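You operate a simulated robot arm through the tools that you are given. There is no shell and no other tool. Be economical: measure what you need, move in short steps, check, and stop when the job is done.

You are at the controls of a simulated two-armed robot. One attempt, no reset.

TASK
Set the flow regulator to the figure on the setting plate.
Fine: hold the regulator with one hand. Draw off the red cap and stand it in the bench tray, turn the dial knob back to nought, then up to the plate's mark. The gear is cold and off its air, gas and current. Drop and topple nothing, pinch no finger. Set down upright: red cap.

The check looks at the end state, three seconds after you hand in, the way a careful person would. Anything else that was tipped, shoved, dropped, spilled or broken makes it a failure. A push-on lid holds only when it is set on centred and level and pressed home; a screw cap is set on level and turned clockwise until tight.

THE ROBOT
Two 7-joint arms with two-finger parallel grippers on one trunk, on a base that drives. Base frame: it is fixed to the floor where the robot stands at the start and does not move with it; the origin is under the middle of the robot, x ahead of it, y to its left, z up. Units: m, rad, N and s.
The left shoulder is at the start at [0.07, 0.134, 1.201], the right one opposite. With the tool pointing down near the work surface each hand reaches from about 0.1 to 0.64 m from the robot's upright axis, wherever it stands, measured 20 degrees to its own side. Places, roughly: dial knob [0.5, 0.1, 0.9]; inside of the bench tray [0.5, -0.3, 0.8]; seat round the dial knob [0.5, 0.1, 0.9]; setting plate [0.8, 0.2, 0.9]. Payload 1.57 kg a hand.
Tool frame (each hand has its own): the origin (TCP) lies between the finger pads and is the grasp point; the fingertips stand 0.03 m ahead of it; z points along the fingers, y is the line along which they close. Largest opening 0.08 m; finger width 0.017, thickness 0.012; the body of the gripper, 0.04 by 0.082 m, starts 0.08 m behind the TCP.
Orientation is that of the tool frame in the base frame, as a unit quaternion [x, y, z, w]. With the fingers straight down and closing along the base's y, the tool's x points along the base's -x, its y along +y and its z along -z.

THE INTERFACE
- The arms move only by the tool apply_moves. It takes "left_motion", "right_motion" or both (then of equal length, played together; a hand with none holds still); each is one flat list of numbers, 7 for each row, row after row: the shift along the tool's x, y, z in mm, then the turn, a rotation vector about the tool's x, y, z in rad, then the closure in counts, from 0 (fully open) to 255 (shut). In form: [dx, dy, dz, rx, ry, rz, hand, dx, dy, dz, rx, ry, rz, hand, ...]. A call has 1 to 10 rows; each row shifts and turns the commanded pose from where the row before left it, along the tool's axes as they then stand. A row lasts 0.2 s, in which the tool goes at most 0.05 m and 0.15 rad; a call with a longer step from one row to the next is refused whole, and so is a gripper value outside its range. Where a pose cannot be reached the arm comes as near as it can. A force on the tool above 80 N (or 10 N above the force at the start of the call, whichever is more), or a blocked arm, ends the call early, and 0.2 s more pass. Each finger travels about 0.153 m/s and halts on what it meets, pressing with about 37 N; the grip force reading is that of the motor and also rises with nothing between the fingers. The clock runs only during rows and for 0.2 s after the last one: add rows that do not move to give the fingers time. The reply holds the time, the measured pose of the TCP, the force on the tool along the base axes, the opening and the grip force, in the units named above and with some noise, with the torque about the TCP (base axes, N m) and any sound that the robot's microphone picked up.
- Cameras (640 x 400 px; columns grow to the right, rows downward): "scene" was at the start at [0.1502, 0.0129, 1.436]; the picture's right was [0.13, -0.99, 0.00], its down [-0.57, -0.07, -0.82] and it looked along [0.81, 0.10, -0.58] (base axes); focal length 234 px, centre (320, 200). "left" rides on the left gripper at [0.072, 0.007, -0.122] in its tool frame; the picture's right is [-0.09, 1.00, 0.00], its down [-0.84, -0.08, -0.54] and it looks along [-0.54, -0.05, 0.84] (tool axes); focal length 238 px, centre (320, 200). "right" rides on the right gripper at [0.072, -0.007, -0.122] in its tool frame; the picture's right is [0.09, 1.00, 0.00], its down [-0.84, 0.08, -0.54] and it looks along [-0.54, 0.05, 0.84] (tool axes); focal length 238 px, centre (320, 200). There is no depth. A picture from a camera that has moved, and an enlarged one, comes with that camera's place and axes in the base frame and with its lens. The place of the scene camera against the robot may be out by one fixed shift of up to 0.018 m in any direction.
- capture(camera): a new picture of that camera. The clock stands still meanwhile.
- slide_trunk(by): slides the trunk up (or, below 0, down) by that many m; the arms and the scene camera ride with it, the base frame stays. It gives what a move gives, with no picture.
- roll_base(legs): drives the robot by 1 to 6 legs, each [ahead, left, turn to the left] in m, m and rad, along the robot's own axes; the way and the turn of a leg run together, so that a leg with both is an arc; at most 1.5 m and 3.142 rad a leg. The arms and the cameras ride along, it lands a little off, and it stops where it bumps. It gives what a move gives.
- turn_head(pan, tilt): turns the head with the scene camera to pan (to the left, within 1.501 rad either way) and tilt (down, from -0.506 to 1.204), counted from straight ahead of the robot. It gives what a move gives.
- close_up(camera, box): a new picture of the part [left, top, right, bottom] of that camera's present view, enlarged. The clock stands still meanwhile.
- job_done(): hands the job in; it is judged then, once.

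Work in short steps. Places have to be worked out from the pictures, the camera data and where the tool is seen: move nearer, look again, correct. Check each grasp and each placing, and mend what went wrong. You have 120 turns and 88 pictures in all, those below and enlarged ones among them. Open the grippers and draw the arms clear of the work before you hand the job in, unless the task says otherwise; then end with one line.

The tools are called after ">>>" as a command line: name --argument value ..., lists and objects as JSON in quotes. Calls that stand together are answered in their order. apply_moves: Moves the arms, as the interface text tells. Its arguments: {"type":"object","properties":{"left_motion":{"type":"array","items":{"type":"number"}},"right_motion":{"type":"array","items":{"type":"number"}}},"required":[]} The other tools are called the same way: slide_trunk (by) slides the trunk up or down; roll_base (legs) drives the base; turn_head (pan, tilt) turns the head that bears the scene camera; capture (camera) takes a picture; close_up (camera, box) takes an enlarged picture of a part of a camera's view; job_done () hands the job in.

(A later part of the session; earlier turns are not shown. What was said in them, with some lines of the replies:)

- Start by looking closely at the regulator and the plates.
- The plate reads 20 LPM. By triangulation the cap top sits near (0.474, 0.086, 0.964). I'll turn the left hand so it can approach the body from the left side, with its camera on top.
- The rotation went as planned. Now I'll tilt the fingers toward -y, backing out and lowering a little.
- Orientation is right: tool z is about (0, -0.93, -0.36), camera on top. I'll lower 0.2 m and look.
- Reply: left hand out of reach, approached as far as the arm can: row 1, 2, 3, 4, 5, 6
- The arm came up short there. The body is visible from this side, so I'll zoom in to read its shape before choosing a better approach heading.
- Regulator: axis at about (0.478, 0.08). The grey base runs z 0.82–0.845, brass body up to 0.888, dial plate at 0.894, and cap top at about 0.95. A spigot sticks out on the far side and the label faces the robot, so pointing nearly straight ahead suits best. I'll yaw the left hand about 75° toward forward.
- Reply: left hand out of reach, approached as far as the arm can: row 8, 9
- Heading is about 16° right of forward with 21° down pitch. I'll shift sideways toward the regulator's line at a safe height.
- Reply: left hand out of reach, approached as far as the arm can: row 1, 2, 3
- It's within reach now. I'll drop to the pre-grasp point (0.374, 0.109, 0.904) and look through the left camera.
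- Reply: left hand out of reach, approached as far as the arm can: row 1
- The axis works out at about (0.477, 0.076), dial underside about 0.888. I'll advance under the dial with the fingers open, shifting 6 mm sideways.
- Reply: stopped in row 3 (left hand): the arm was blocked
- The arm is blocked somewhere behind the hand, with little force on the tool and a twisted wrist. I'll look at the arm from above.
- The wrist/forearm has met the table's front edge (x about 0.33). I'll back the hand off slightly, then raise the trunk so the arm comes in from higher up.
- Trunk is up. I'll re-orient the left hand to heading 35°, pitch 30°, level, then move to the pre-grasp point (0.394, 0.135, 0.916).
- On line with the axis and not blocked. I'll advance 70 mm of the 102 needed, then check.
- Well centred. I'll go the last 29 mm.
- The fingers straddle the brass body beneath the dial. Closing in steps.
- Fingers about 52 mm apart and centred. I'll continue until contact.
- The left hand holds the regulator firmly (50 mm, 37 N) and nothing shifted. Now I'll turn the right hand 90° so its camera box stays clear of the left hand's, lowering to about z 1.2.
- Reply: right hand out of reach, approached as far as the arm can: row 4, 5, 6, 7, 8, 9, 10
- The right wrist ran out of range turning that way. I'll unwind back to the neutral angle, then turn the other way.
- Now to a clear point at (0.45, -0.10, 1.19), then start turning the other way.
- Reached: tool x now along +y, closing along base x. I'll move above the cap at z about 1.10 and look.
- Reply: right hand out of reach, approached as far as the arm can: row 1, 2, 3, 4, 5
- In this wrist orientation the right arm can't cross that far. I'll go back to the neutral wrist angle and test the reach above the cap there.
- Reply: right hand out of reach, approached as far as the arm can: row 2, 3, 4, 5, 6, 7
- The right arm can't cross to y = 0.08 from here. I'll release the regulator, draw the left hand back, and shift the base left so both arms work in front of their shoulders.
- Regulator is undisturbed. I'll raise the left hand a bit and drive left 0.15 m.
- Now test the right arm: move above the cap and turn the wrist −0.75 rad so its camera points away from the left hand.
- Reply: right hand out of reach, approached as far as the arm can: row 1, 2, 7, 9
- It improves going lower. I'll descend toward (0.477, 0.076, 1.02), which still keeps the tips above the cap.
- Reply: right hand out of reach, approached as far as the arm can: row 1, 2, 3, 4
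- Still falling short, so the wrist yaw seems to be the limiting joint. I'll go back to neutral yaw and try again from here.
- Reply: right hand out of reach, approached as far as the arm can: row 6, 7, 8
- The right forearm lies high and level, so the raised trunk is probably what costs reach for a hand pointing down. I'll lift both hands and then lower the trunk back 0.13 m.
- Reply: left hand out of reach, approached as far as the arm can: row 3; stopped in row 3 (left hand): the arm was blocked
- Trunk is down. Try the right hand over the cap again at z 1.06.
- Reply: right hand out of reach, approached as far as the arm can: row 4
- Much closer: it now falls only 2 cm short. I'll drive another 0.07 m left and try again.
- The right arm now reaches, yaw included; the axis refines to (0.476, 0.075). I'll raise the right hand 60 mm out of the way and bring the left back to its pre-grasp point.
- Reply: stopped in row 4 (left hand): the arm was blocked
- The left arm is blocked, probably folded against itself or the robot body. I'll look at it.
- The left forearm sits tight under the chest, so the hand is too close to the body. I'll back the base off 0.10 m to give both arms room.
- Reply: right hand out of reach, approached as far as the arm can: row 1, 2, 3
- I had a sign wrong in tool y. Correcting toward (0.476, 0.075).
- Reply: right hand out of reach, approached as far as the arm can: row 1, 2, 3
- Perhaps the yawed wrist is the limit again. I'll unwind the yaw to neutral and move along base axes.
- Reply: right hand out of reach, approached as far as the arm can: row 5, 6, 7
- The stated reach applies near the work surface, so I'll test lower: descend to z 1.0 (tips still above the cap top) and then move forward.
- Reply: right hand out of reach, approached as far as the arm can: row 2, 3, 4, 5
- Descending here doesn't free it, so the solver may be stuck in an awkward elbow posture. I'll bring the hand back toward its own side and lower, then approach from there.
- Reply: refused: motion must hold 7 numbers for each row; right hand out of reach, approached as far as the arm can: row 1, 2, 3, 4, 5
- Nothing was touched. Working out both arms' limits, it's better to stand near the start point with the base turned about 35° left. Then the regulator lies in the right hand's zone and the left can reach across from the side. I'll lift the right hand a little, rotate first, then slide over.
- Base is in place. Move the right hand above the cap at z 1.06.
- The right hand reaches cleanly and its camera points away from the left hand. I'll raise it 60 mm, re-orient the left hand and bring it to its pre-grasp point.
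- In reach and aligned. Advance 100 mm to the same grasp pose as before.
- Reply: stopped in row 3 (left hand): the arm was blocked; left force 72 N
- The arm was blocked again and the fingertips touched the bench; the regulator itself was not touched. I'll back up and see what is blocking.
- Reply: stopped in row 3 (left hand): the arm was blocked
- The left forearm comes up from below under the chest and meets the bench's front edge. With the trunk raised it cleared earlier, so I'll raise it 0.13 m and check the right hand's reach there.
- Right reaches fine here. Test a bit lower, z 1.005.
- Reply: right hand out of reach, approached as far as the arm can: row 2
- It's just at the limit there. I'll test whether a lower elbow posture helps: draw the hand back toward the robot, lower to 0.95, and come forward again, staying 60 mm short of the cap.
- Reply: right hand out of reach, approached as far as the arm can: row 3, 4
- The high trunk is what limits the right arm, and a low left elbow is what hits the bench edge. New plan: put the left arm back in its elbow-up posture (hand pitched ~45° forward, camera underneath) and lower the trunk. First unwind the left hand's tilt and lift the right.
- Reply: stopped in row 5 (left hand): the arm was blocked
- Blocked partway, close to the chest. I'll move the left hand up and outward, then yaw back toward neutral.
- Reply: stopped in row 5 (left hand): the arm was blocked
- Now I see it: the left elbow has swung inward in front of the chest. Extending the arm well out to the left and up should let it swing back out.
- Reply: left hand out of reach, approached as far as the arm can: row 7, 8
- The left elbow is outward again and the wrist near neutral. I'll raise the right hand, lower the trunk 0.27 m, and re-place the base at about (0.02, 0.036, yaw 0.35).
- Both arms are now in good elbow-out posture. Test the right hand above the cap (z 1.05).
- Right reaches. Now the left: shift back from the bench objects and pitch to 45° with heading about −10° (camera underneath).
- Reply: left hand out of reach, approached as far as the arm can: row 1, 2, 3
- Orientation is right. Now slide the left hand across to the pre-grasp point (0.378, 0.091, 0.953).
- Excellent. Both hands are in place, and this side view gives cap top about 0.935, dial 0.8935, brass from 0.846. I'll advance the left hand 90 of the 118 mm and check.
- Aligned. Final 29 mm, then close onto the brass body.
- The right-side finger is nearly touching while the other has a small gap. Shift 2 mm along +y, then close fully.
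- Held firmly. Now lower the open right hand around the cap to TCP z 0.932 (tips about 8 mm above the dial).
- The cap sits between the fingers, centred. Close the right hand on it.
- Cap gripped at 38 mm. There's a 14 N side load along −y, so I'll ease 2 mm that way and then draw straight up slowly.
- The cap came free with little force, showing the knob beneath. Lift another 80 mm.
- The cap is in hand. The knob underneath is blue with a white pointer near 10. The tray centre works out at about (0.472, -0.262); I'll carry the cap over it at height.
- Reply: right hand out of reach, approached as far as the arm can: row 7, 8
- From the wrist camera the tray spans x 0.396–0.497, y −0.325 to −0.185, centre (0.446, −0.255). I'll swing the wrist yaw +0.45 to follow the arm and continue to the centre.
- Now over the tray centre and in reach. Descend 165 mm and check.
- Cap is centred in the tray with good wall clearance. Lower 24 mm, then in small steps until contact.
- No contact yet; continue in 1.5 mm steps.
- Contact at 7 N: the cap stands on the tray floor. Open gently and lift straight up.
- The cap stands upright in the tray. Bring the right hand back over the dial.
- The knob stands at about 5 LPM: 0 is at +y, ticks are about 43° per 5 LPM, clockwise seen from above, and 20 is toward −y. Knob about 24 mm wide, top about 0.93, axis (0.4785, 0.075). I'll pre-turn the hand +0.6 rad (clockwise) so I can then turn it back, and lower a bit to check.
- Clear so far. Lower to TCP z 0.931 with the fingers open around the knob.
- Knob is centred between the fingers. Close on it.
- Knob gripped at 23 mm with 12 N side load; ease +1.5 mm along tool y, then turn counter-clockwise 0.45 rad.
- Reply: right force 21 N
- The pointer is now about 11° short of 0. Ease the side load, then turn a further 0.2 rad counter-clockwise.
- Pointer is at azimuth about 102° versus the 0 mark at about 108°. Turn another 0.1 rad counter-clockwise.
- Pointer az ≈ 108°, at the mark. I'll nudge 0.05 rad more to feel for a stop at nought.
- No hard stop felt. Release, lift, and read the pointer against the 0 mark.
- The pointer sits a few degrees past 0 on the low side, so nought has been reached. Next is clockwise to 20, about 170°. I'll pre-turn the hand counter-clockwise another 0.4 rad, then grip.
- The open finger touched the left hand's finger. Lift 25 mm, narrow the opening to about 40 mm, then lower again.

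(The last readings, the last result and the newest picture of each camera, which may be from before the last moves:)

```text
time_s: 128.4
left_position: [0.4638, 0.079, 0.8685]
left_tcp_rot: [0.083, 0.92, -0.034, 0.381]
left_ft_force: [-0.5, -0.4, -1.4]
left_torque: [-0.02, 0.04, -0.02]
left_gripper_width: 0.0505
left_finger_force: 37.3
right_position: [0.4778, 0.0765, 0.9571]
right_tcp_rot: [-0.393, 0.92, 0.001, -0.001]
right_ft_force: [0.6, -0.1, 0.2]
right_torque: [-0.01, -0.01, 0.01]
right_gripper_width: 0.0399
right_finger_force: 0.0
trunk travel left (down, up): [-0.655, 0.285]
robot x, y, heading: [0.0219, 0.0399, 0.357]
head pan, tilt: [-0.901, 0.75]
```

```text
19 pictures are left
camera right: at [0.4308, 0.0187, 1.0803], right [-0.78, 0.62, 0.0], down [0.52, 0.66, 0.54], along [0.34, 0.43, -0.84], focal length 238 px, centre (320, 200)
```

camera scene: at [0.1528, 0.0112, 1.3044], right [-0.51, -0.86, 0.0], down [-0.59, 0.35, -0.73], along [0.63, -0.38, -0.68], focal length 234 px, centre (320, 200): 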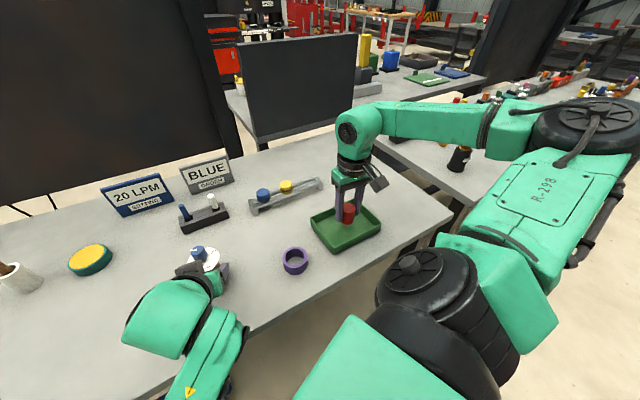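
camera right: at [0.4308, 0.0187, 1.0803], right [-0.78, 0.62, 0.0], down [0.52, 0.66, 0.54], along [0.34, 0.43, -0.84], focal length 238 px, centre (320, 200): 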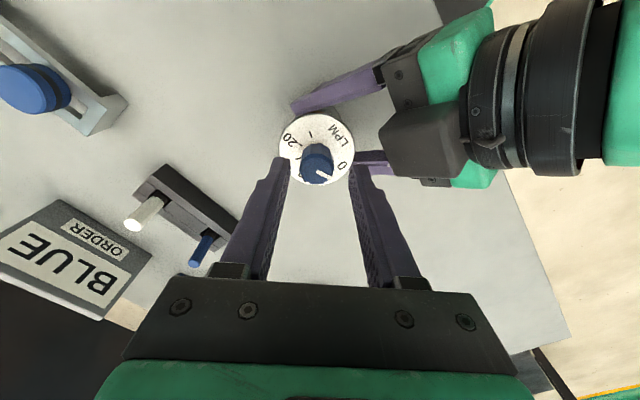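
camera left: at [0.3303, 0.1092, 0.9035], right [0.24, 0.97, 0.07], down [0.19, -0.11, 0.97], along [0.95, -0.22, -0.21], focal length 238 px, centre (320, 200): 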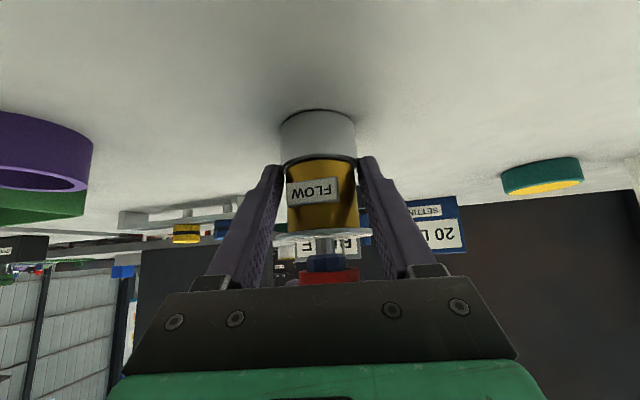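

Clear now. Lower 24 mm and close on the knob.

>>> apply_moves --right_motion '[0, 0, 12, 0, 0, 0, 128, 0, 0, 12, 0, 0, 0, 128, 0, 0, 0, 0, 0, 0, 170, 0, 0, 0, 0, 0, 0, 185, 0, 0, 0, 0, 0, 0, 210, 0, 0, 0, 0, 0, 0, 240, 0, 0, 0, 0, 0, 0, 240]'

```text
time_s: 130.0
left_position: [0.4643, 0.0793, 0.8682]
left_tcp_rot: [0.081, 0.921, -0.031, 0.381]
left_ft_force: [-12.7, 13.5, 0.0]
left_torque: [-0.05, -0.53, 0.11]
left_gripper_width: 0.0503
left_finger_force: 36.7
right_position: [0.4768, 0.0759, 0.934]
right_tcp_rot: [-0.393, 0.92, 0.0, 0.0]
right_ft_force: [13.3, -13.4, 1.7]
right_torque: [-0.76, -0.29, -0.02]
right_gripper_width: 0.0227
right_finger_force: 35.3
trunk travel left (down, up): [-0.655, 0.285]
robot x, y, heading: [0.0216, 0.0314, 0.359]
head pan, tilt: [-0.901, 0.75]
```

Gripped. Ease 2 mm along −y, then turn clockwise 1.35 rad.

>>> apply_moves --right_motion '[0, -2, 0, 0, 0, 0, 240, 0, 0, 0, 0, 0, 0.15, 240, 0, 0, 0, 0, 0, 0.15, 240, 0, 0, 0, 0, 0, 0.15, 240, 0, 0, 0, 0, 0, 0.15, 240, 0, 0, 0, 0, 0, 0.15, 240, 0, 0, 0, 0, 0, 0.15, 240, 0, 0, 0, 0, 0, 0.15, 240, 0, 0, 0, 0, 0, 0.15, 240, 0, 0, 0, 0, 0, 0.15, 240]'

```text
time_s: 132.2
left_position: [0.4644, 0.078, 0.8689]
left_tcp_rot: [0.083, 0.92, -0.035, 0.381]
left_ft_force: [14.2, -5.9, 0.8]
left_torque: [0.3, -0.01, -0.07]
left_gripper_width: 0.0504
left_finger_force: 36.5
right_position: [0.4805, 0.076, 0.9336]
right_tcp_rot: [0.269, 0.963, 0.001, -0.001]
right_ft_force: [-13.0, 6.1, -1.5]
right_torque: [0.08, 0.88, -0.01]
right_gripper_width: 0.0227
right_finger_force: 35.1
trunk travel left (down, up): [-0.655, 0.285]
robot x, y, heading: [0.0202, 0.0389, 0.362]
head pan, tilt: [-0.901, 0.75]
```

Turned 77°, still in reach. Relieve the side load (+1.5 mm in x) and turn 0.45 rad more.

>>> apply_moves --right_motion '[1.5, 0, 0, 0, 0, 0, 240, 0, 0, 0, 0, 0, 0.15, 240, 0, 0, 0, 0, 0, 0.15, 240, 0, 0, 0, 0, 0, 0.15, 240]'

```text
time_s: 133.2
left_position: [0.4631, 0.0771, 0.8691]
left_tcp_rot: [0.083, 0.92, -0.035, 0.381]
left_ft_force: [-10.0, -6.5, 12.1]
left_torque: [-0.09, -0.83, -0.17]
left_gripper_width: 0.0503
left_finger_force: 37.1
right_position: [0.4788, 0.0765, 0.9331]
right_tcp_rot: [0.477, 0.879, 0.001, 0.0]
right_ft_force: [9.8, 5.7, -11.0]
right_torque: [0.46, 0.03, 0.03]
right_gripper_width: 0.0224
right_finger_force: 34.9
trunk travel left (down, up): [-0.655, 0.285]
robot x, y, heading: [0.0184, 0.032, 0.358]
head pan, tilt: [-0.901, 0.75]
```

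Turned 103° in total. Release, lift, turn the hand back counter-clockwise and take a picture.

>>> apply_moves --right_motion '[0, 0, 0, 0, 0, 0, 190, 0, 0, 0, 0, 0, 0, 128, 0, 0, 0, 0, 0, 0, 128, 0, 0, -15, 0, 0, 0, 128, 0, 0, -20, 0, 0, -0.15, 128, 0, 0, 0, 0, 0, -0.15, 128, 0, 0, 0, 0, 0, -0.15, 128, 0, 0, 0, 0, 0, -0.15, 128, 0, 0, 0, 0, 0, -0.15, 128, 0, 0, 0, 0, 0, -0.15, 128]'

>>> apply_moves --right_motion '[0, 0, 0, 0, 0, -0.15, 128, 0, 0, 0, 0, 0, -0.15, 128, 0, 0, 0, 0, 0, -0.1, 128]'

>>> close_up --camera "right" --box '[270, 100, 370, 190]'

```text
time_s: 135.4
left_position: [0.4638, 0.0783, 0.8681]
left_tcp_rot: [0.082, 0.921, -0.034, 0.38]
left_ft_force: [0.8, -0.6, 0.1]
left_torque: [0.0, -0.01, -0.02]
left_gripper_width: 0.0503
left_finger_force: 36.8
right_position: [0.4789, 0.0762, 0.9685]
right_tcp_rot: [0.044, 0.999, 0.001, -0.001]
right_ft_force: [0.0, 0.0, -0.8]
right_torque: [0.01, -0.01, -0.01]
right_gripper_width: 0.0397
right_finger_force: 0.1
trunk travel left (down, up): [-0.655, 0.285]
robot x, y, heading: [0.0232, 0.0341, 0.362]
head pan, tilt: [-0.901, 0.75]
```

```text
time_s: 136.2
left_position: [0.4635, 0.079, 0.8685]
left_tcp_rot: [0.082, 0.92, -0.034, 0.381]
left_ft_force: [-0.9, -0.4, 0.3]
left_torque: [0.03, 0.04, -0.01]
left_gripper_width: 0.05
left_finger_force: 37.3
right_position: [0.4789, 0.0761, 0.9688]
right_tcp_rot: [-0.155, 0.988, 0.002, -0.002]
right_ft_force: [0.2, -0.2, -1.3]
right_torque: [0.03, 0.03, -0.02]
right_gripper_width: 0.0399
right_finger_force: 0.1
trunk travel left (down, up): [-0.655, 0.285]
robot x, y, heading: [0.0218, 0.0378, 0.364]
head pan, tilt: [-0.901, 0.75]
```

```text
4.44 times, centred on (320, 145) of right
camera zoom: at [0.4107, 0.0459, 1.0917], right [-0.39, 0.92, 0.0], down [0.77, 0.33, 0.54], along [0.5, 0.21, -0.84], focal length 1059 px, centre (320, 444)
```

zoom: 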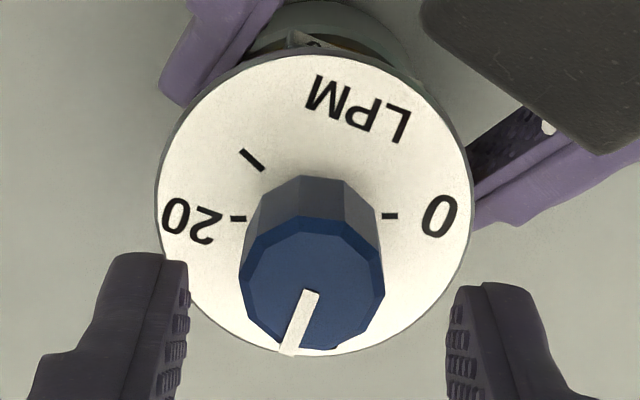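

Reading all ticks into base coordinates gives 0 at az 107°, 20 at about −58°; the pointer is now at about +2° (≈12.7 LPM). About 60° clockwise remains. Lower and grip again.

>>> apply_moves --right_motion '[0.5, -1, 18, 0, 0, 0, 128, 0, 0, 17.5, 0, 0, 0, 128, 0, 0, 0, 0, 0, 0, 170, 0, 0, 0, 0, 0, 0, 185, 0, 0, 0, 0, 0, 0, 210, 0, 0, 0, 0, 0, 0, 240, 0, 0, 0, 0, 0, 0, 240]'

```text
time_s: 137.8
left_position: [0.4637, 0.0803, 0.8681]
left_tcp_rot: [0.081, 0.92, -0.032, 0.381]
left_ft_force: [-8.4, 10.7, -0.5]
left_torque: [-0.29, -0.41, 0.17]
left_gripper_width: 0.0502
left_finger_force: 37.1
right_position: [0.4783, 0.0763, 0.9333]
right_tcp_rot: [-0.152, 0.988, 0.001, -0.001]
right_ft_force: [7.8, -9.5, -0.1]
right_torque: [-0.42, -0.08, -0.08]
right_gripper_width: 0.0228
right_finger_force: 35.1
trunk travel left (down, up): [-0.655, 0.285]
robot x, y, heading: [0.0245, 0.0363, 0.356]
head pan, tilt: [-0.901, 0.75]
```

Gripped. Ease −1.3 mm along y and turn clockwise 0.95 rad, then read.

>>> apply_moves --right_motion '[0, -1.3, 0, 0, 0, 0, 240, 0, 0, 0, 0, 0, 0.14, 240, 0, 0, 0, 0, 0, 0.14, 240, 0, 0, 0, 0, 0, 0.14, 240, 0, 0, 0, 0, 0, 0.14, 240, 0, 0, 0, 0, 0, 0.14, 240, 0, 0, 0, 0, 0, 0.14, 240, 0, 0, 0, 0, 0, 0.11, 240, 0, 0, 0, 0, 0, 0, 240]'

>>> close_up --camera "right" --box '[265, 110, 385, 220]'

```text
time_s: 139.8
left_position: [0.4628, 0.0774, 0.8679]
left_tcp_rot: [0.083, 0.921, -0.035, 0.379]
left_ft_force: [-1.0, -16.3, -1.1]
left_torque: [0.15, -0.61, -0.22]
left_gripper_width: 0.0505
left_finger_force: 36.9
right_position: [0.4771, 0.0758, 0.9336]
right_tcp_rot: [0.317, 0.948, 0.003, -0.003]
right_ft_force: [1.0, 16.8, 0.3]
right_torque: [0.93, 0.57, -0.02]
right_gripper_width: 0.0229
right_finger_force: 35.0
trunk travel left (down, up): [-0.655, 0.285]
robot x, y, heading: [0.0259, 0.0351, 0.359]
head pan, tilt: [-0.901, 0.75]
```

```text
3.64 times, centred on (325, 165) of right
camera zoom: at [0.4152, 0.1112, 1.0568], right [0.52, 0.85, 0.0], down [0.72, -0.44, 0.54], along [0.46, -0.28, -0.84], focal length 867 px, centre (302, 327)
```

zoom: 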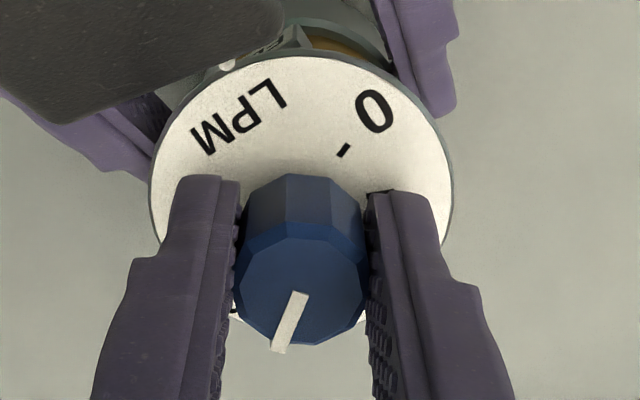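

Pointer is at about −50.5°; 7.6° more is needed. Ease the load and turn 0.13 rad.

>>> apply_moves --right_motion '[0.8, 1.3, 0, 0, 0, 0.04, 240, 0, 0, 0, 0, 0, 0.05, 240, 0, 0, 0, 0, 0, 0.04, 240, 0, 0, 0, 0, 0, 0, 240]'

>>> apply_moves --right_motion '[0, 0, 0, 0, 0, 0, 190, 0, 0, 0, 0, 0, 0, 128, 0, 0, 0, 0, 0, 0, 128, 0, 0, -15, 0, 0, 0, 128, 0, 0, -25, 0, 0, 0, 128, 0, 0, -25, 0, 0, 0, 128]'

>>> close_up --camera "right" --box '[275, 85, 365, 165]'

```text
time_s: 140.8
left_position: [0.4628, 0.0799, 0.8672]
left_tcp_rot: [0.082, 0.921, -0.034, 0.38]
left_ft_force: [2.7, -12.2, -4.9]
left_torque: [0.13, 0.12, -0.2]
left_gripper_width: 0.0504
left_finger_force: 36.9
right_position: [0.4787, 0.0763, 0.932]
right_tcp_rot: [0.377, 0.926, 0.0, -0.002]
right_ft_force: [-2.7, 12.4, 4.8]
right_torque: [0.66, 0.17, -0.03]
right_gripper_width: 0.0226
right_finger_force: 35.2
trunk travel left (down, up): [-0.655, 0.285]
robot x, y, heading: [0.0207, 0.0359, 0.358]
head pan, tilt: [-0.901, 0.75]
```

```text
time_s: 142.2
left_position: [0.4633, 0.0782, 0.8681]
left_tcp_rot: [0.082, 0.921, -0.034, 0.38]
left_ft_force: [-0.1, 0.1, -0.4]
left_torque: [0.02, 0.06, 0.0]
left_gripper_width: 0.0502
left_finger_force: 37.4
right_position: [0.4799, 0.0763, 1.0012]
right_tcp_rot: [0.376, 0.927, 0.001, -0.002]
right_ft_force: [-0.2, -0.2, 0.3]
right_torque: [-0.01, -0.01, -0.05]
right_gripper_width: 0.04
right_finger_force: 0.0
trunk travel left (down, up): [-0.655, 0.285]
robot x, y, heading: [0.0221, 0.0311, 0.36]
head pan, tilt: [-0.901, 0.75]
```

```text
5.00 times, centred on (320, 125) of right
camera zoom: at [0.4225, 0.1203, 1.1231], right [0.63, 0.78, 0.0], down [0.65, -0.53, 0.54], along [0.42, -0.34, -0.84], focal length 1192 px, centre (320, 575)
```

zoom: 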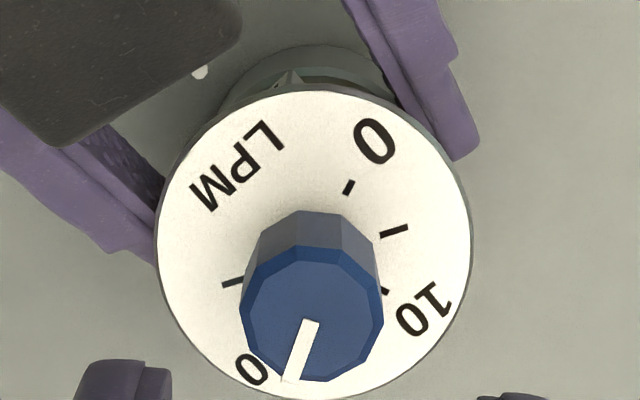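

The knob hides the 20 tick from this side. I'll swing the hand (and its camera) counter-clockwise to see the 20 mark beside the pointer.

>>> apply_moves --right_motion '[0, 0, -5, 0, 0, -0.15, 128, 0, 0, 0, 0, 0, -0.15, 128, 0, 0, 0, 0, 0, -0.15, 128, 0, 0, 0, 0, 0, -0.15, 128, 0, 0, 0, 0, 0, -0.15, 128, 0, 0, 0, 0, 0, -0.15, 128, 0, 0, 0, 0, 0, -0.15, 128, 0, 0, 0, 0, 0, -0.15, 128, 0, 0, 0, 0, 0, -0.15, 128, 0, 0, 0, 0, 0, -0.15, 128]'

>>> close_up --camera "right" --box '[280, 90, 360, 160]'

```text
time_s: 144.4
left_position: [0.4639, 0.0788, 0.8681]
left_tcp_rot: [0.082, 0.921, -0.033, 0.38]
left_ft_force: [0.1, 0.6, -0.3]
left_torque: [0.02, -0.01, 0.01]
left_gripper_width: 0.0504
left_finger_force: 37.0
right_position: [0.4787, 0.0756, 1.0031]
right_tcp_rot: [-0.356, 0.934, 0.001, 0.0]
right_ft_force: [0.7, -0.1, 0.0]
right_torque: [-0.03, -0.04, 0.01]
right_gripper_width: 0.0396
right_finger_force: 0.0
trunk travel left (down, up): [-0.655, 0.285]
robot x, y, heading: [0.0192, 0.0342, 0.358]
head pan, tilt: [-0.901, 0.75]
```

```text
5.71 times, centred on (320, 125) of right
camera zoom: at [0.4287, 0.0211, 1.1264], right [-0.73, 0.68, 0.0], down [0.57, 0.61, 0.54], along [0.37, 0.4, -0.84], focal length 1362 px, centre (320, 629)
```

zoom: 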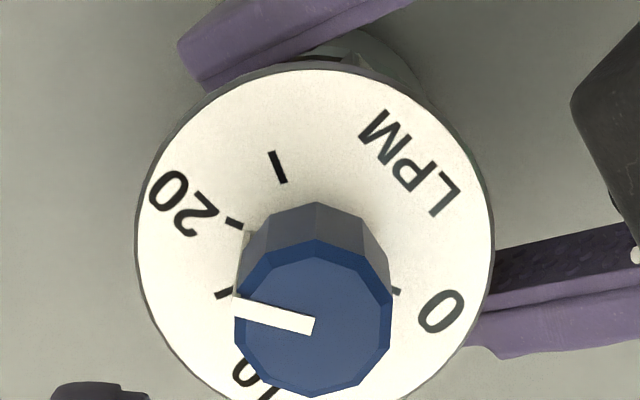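

Pointer at about −58.4° versus the 20 tick at about −59.5°. I'll zoom right in on the pointer foot and the 20 tick.

>>> close_up --camera "right" --box '[298, 108, 330, 136]'

```text
14.29 times, centred on (314, 122) of right
camera zoom: at [0.4287, 0.0211, 1.1264], right [-0.73, 0.68, 0.0], down [0.57, 0.61, 0.54], along [0.37, 0.4, -0.84], focal length 3405 px, centre (406, 1314)
```

zoom: 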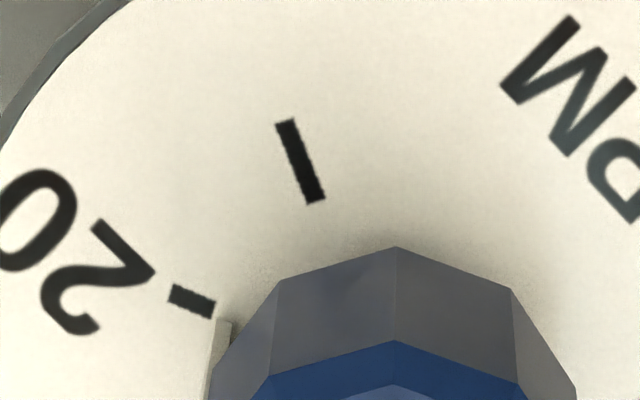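

The foot of the pointer sits right by the 20 tick, within about 0–3.5°. For a parallax-free check I'll move the camera to look along the pointer line (from the −60° side).

>>> apply_moves --right_motion '[-14, -16, -10, 0, 0, 0, 128, -14, -16, -10, 0, 0, 0, 128, -14, -16, 0, 0, 0, 0, 128, -14, -15, 0, 0, 0, 0, 128]'

>>> capture --camera "right"

```text
time_s: 145.4
left_position: [0.464, 0.0789, 0.8682]
left_tcp_rot: [0.082, 0.92, -0.034, 0.381]
left_ft_force: [-0.3, 0.0, 0.6]
left_torque: [0.0, 0.03, 0.02]
left_gripper_width: 0.0502
left_finger_force: 36.7
right_position: [0.5495, 0.0666, 1.0227]
right_tcp_rot: [-0.355, 0.935, 0.001, -0.002]
right_ft_force: [-0.3, 0.9, -0.7]
right_torque: [-0.02, 0.02, 0.01]
right_gripper_width: 0.0399
right_finger_force: 0.1
right hand out of reach, approached as far as the arm can: row 4
trunk travel left (down, up): [-0.655, 0.285]
robot x, y, heading: [0.0207, 0.0381, 0.361]
head pan, tilt: [-0.901, 0.75]
```

```text
13 pictures are left
camera right: at [0.4994, 0.0125, 1.1455], right [-0.73, 0.68, 0.0], down [0.58, 0.61, 0.54], along [0.37, 0.4, -0.84], focal length 238 px, centre (320, 200)
```

right: 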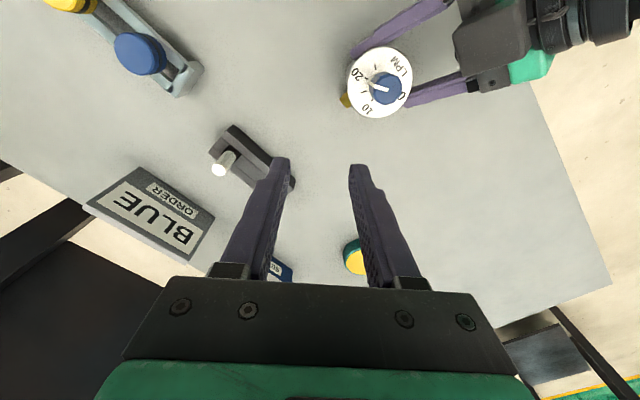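

>>> close_up --camera "right" --box '[345, 45, 415, 120]'

```text
5.33 times, centred on (380, 82) of right
camera zoom: at [0.4994, 0.0125, 1.1455], right [-0.73, 0.68, 0.0], down [0.58, 0.61, 0.54], along [0.37, 0.4, -0.84], focal length 1271 px, centre (0, 827)
```

zoom: 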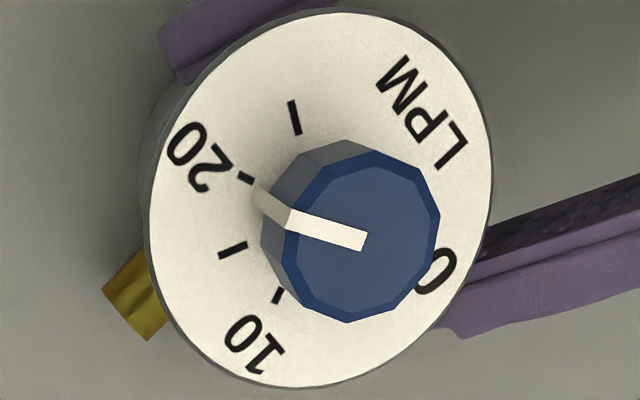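

The bar runs down the knob's side right to the dial. Zoom in on the foot versus the 20 tick.

>>> close_up --camera "right" --box '[362, 68, 384, 88]'

```text
16.00 times, centred on (373, 78) of right
camera zoom: at [0.4994, 0.0125, 1.1455], right [-0.73, 0.68, 0.0], down [0.58, 0.61, 0.54], along [0.37, 0.4, -0.84], focal length 3814 px, centre (-528, 2152)
```

zoom: 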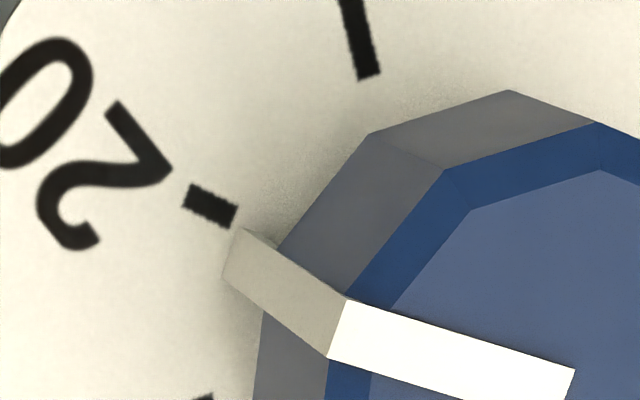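

This parallax-free view shows the pointer still about 9° short of the 20 tick (pointer az ≈ −54.5°, tick ≈ −63.5°). I'll go back over the knob and re-grip.

>>> apply_moves --right_motion '[24, 27, 0, 0, 0, 0, 128, 23.5, 26.5, 0, 0, 0, 0, 128, 0, 0, 35, 0, 0, 0, 128, 0, 0, 35, 0, 0, 0, 128, 0, 0, 19, 0, 0, 0, 128, 0, 0, 0, 0, 0, 0, 170, 0, 0, 0, 0, 0, 0, 185, 0, 0, 0, 0, 0, 0, 210, 0, 0, 0, 0, 0, 0, 240, 0, 0, 0, 0, 0, 0, 240]'

```text
time_s: 147.6
left_position: [0.4637, 0.0792, 0.869]
left_tcp_rot: [0.082, 0.921, -0.033, 0.38]
left_ft_force: [-11.1, 7.5, 0.7]
left_torque: [-0.23, -0.57, 0.14]
left_gripper_width: 0.0503
left_finger_force: 37.2
right_position: [0.4796, 0.0759, 0.9334]
right_tcp_rot: [-0.355, 0.935, 0.001, -0.001]
right_ft_force: [10.9, -6.8, -1.3]
right_torque: [-0.29, -0.12, -0.03]
right_gripper_width: 0.0235
right_finger_force: 35.8
trunk travel left (down, up): [-0.655, 0.285]
robot x, y, heading: [0.0197, 0.0321, 0.357]
head pan, tilt: [-0.901, 0.75]
```

Gripped. Ease −1.5 mm and turn clockwise 0.155 rad, then release and lift.

>>> apply_moves --right_motion '[0, -1.5, 0, 0, 0, 0, 240, 0, 0, 0, 0, 0, 0.08, 240, 0, 0, 0, 0, 0, 0.075, 240, 0, 0, 0, 0, 0, 0, 240, 0, 0, 0, 0, 0, 0, 190, 0, 0, 0, 0, 0, 0, 128, 0, 0, 0, 0, 0, 0, 128, 0, 0, -20, 0, 0, 0, 128, 0, 0, -35, 0, 0, 0, 128, 0, 0, -35, 0, 0, 0, 128]'

>>> apply_moves --right_motion '[0, 0, 0, 0, 0, -0.15, 128, -24, -27, 0, 0, 0, 0, 128, -23, -26, 0, 0, 0, 0, 128]'

>>> close_up --camera "right" --box '[345, 45, 415, 120]'

```text
time_s: 149.8
left_position: [0.463, 0.0789, 0.8685]
left_tcp_rot: [0.082, 0.92, -0.034, 0.381]
left_ft_force: [-0.3, -0.5, 0.3]
left_torque: [0.01, 0.05, -0.03]
left_gripper_width: 0.0504
left_finger_force: 37.4
right_position: [0.4788, 0.0747, 1.0247]
right_tcp_rot: [-0.282, 0.959, 0.001, 0.0]
right_ft_force: [0.1, -0.3, 0.0]
right_torque: [0.0, -0.03, 0.02]
right_gripper_width: 0.0397
right_finger_force: 0.1
trunk travel left (down, up): [-0.655, 0.285]
robot x, y, heading: [0.0243, 0.034, 0.359]
head pan, tilt: [-0.901, 0.75]
```

```text
time_s: 150.6
left_position: [0.4652, 0.079, 0.8673]
left_tcp_rot: [0.083, 0.921, -0.034, 0.38]
left_ft_force: [-0.3, 0.7, -0.3]
left_torque: [-0.02, 0.03, 0.02]
left_gripper_width: 0.0505
left_finger_force: 36.5
right_position: [0.5536, 0.066, 1.0222]
right_tcp_rot: [-0.352, 0.936, 0.001, -0.001]
right_ft_force: [0.2, -0.6, 0.2]
right_torque: [0.03, 0.05, 0.03]
right_gripper_width: 0.0398
right_finger_force: 0.0
trunk travel left (down, up): [-0.655, 0.285]
robot x, y, heading: [0.0198, 0.0321, 0.359]
head pan, tilt: [-0.901, 0.75]
```

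```text
5.33 times, centred on (380, 82) of right
camera zoom: at [0.5022, 0.0129, 1.1436], right [-0.73, 0.69, 0.0], down [0.58, 0.61, 0.54], along [0.37, 0.39, -0.84], focal length 1271 px, centre (0, 827)
```

zoom: 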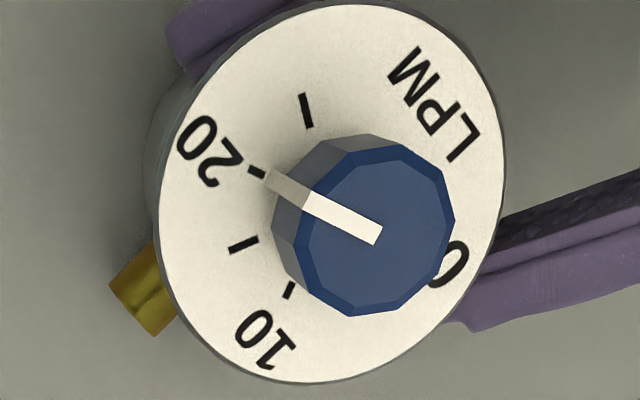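

Now the bar appears to run straight into the 20 tick. Zoom to confirm.

>>> close_up --camera "right" --box '[364, 66, 390, 90]'

```text
16.00 times, centred on (377, 78) of right
camera zoom: at [0.5022, 0.0129, 1.1436], right [-0.73, 0.69, 0.0], down [0.58, 0.61, 0.54], along [0.37, 0.39, -0.84], focal length 3814 px, centre (-592, 2152)
```

zoom: 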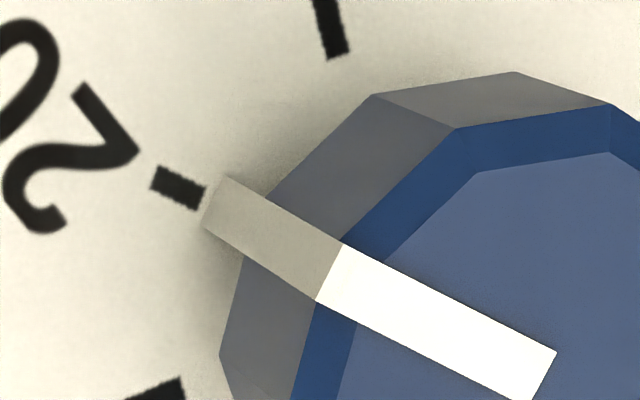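

The bar lines up with the 20 tick to within about 1°. Now release the regulator with the left hand and back straight out, raising the right hand clear.

>>> apply_moves --left_motion '[0, 0, 0, 0, 0, 0, 150, 0, 0, 0, 0, 0, 0, 90, 0, 0, 0, 0, 0, 0, 40, 0, 0, 0, 0, 0, 0, 0, 0, 0, 0, 0, 0, 0, 0, 0, 0, -20, 0, 0, 0, 0, 0, 0, -30, 0, 0, 0, 0, 0, 0, -35, 0, 0, 0, 0, 0, 0, -35, 0, 0, 0, 0]' --right_motion '[0, 0, -20, 0, 0, 0, 128, 0, 0, -20, 0, 0, 0, 100, 0, 0, -20, 0, 0, 0, 50, 0, 0, -10, 0, 0, 0, 0, 0, 0, 0, 0, 0, 0, 0, 0, 0, 0, 0, 0, 0, 0, 0, 0, 0, 0, 0, 0, 0, 0, 0, 0, 0, 0, 0, 0, 0, 0, 0, 0, 0, 0, 0]'

>>> capture --camera "left"

```text
time_s: 152.6
left_position: [0.3764, 0.0946, 0.9541]
left_tcp_rot: [0.083, 0.92, -0.034, 0.38]
left_ft_force: [0.3, -0.2, 0.1]
left_torque: [0.01, -0.02, 0.05]
left_gripper_width: 0.0799
left_finger_force: 0.1
right_position: [0.5342, 0.0528, 1.0851]
right_tcp_rot: [-0.353, 0.936, 0.003, 0.0]
right_ft_force: [0.6, 0.5, 0.5]
right_torque: [-0.04, -0.01, 0.0]
right_gripper_width: 0.0801
right_finger_force: 0.2
right hand out of reach, approached as far as the arm can: row 1, 2, 3, 4
trunk travel left (down, up): [-0.655, 0.285]
robot x, y, heading: [0.0216, 0.0303, 0.365]
head pan, tilt: [-0.901, 0.75]
```

```text
8 pictures are left
camera left: at [0.2416, 0.1252, 0.9895], right [0.24, 0.97, 0.07], down [0.19, -0.11, 0.97], along [0.95, -0.22, -0.21], focal length 238 px, centre (320, 200)
```

left: 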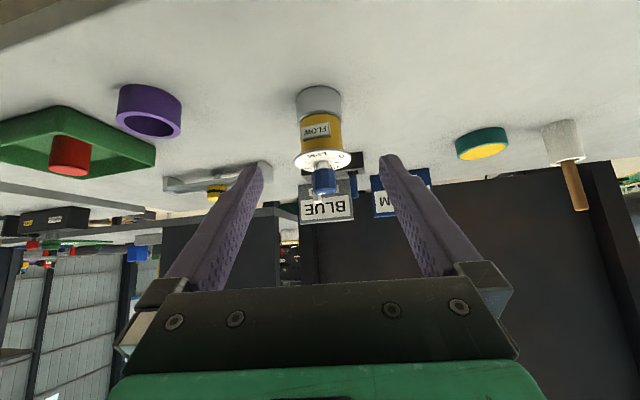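

Everything stands as before. Draw both arms further clear and take a final look.

>>> apply_moves --left_motion '[0, -15, -35, 0, 0, 0, 0, 0, -15, -35, 0, 0, 0, 0, 0, -15, -10, 0, 0, 0, 0]' --right_motion '[20, -25, -20, 0, 0, 0, 0, 20, -25, -20, 0, 0, 0, 0, 20, -25, -20, 0, 0, 0, 0]'

>>> apply_moves --right_motion '[35, -20, -10, 0, 0, 0, 0, 35, -20, -10, 0, 0, 0, 0, 35, -20, -10, 0, 0, 0, 0, 30, -20, 0, 0, 0, 0, 0]'

>>> turn_head --pan -0.45 --tilt 0.75

>>> capture --camera "scene"

```text
time_s: 153.0
left_position: [0.3545, 0.1637, 0.9183]
left_tcp_rot: [0.054, 0.938, 0.097, 0.328]
left_ft_force: [-0.6, 0.6, 0.5]
left_torque: [0.01, 0.0, -0.03]
left_gripper_width: 0.0801
left_finger_force: 0.1
left hand out of reach, approached as far as the arm can: row 2
right_position: [0.5213, 0.0209, 1.1027]
right_tcp_rot: [-0.352, 0.936, 0.002, 0.002]
right_ft_force: [-0.3, -0.2, 0.3]
right_torque: [0.01, -0.01, 0.01]
right_gripper_width: 0.0801
right_finger_force: 0.0
right hand out of reach, approached as far as the arm can: row 1, 2
trunk travel left (down, up): [-0.655, 0.285]
robot x, y, heading: [0.0208, 0.0311, 0.361]
head pan, tilt: [-0.901, 0.75]
stopped in row 2 (left hand): the arm was blocked; the commanded pose is now the measured one
```

```text
time_s: 154.0
left_position: [0.3553, 0.1621, 0.9185]
left_tcp_rot: [0.054, 0.938, 0.097, 0.328]
left_ft_force: [0.5, -0.3, 0.3]
left_torque: [0.0, 0.01, -0.01]
left_gripper_width: 0.0801
left_finger_force: 0.1
right_position: [0.4391, -0.0994, 1.1073]
right_tcp_rot: [-0.351, 0.936, 0.003, 0.002]
right_ft_force: [-0.4, 0.1, -0.2]
right_torque: [0.0, -0.01, 0.0]
right_gripper_width: 0.0799
right_finger_force: 0.0
right hand out of reach, approached as far as the arm can: row 1, 2, 3, 4
trunk travel left (down, up): [-0.655, 0.285]
robot x, y, heading: [0.0216, 0.0387, 0.362]
head pan, tilt: [-0.901, 0.75]
```

```text
time_s: 154.9
left_position: [0.3568, 0.1636, 0.9175]
left_tcp_rot: [0.054, 0.938, 0.096, 0.328]
left_ft_force: [0.7, -0.5, 0.3]
left_torque: [0.03, 0.0, 0.03]
left_gripper_width: 0.0801
left_finger_force: 0.0
right_position: [0.4399, -0.0969, 1.107]
right_tcp_rot: [-0.351, 0.936, 0.002, 0.002]
right_ft_force: [-0.2, 0.1, 0.0]
right_torque: [0.03, 0.03, -0.01]
right_gripper_width: 0.0799
right_finger_force: 0.0
trunk travel left (down, up): [-0.655, 0.285]
robot x, y, heading: [0.0183, 0.0359, 0.359]
head pan, tilt: [-0.45, 0.75]
```

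```text
7 pictures are left
camera scene: at [0.1639, 0.0461, 1.3044], right [-0.09, -1.0, 0.0], down [-0.68, 0.06, -0.73], along [0.73, -0.07, -0.68], focal length 234 px, centre (320, 200)
```

scene: 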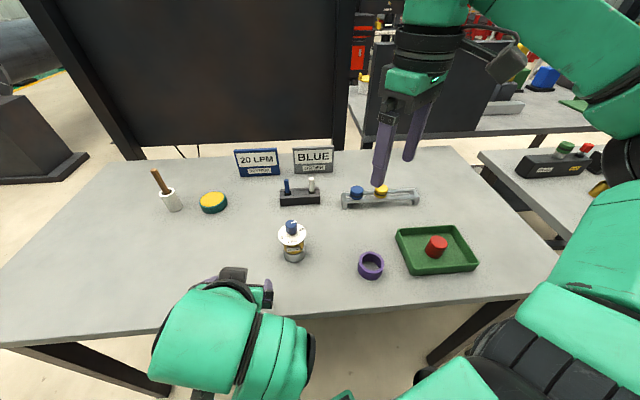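

All objects are in place, the cap is upright in the tray and both arms are clear. One last look at the dial.

>>> close_up --camera "scene" --box '[270, 210, 315, 265]'

```text
7.27 times, centred on (292, 238) of scene
camera zoom: at [0.1639, 0.0461, 1.3044], right [-0.09, -1.0, 0.0], down [-0.68, 0.06, -0.73], along [0.73, -0.07, -0.68], focal length 1701 px, centre (520, -73)
```

zoom: 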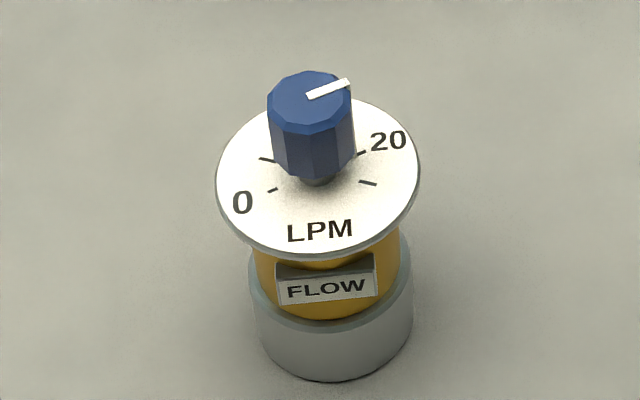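

The pointer aims at the 20 mark, and the regulator stands upright and free. Handing in.

>>> job_done

```text
The job is handed in.
```

The flow regulator now reads 20 LPM: I turned it back to nought (a few degrees past the mark) and then up, and the pointer sits within about 1° of the 20 mark. The red cap stands upright in the tray, and both hands are open and clear of the work.
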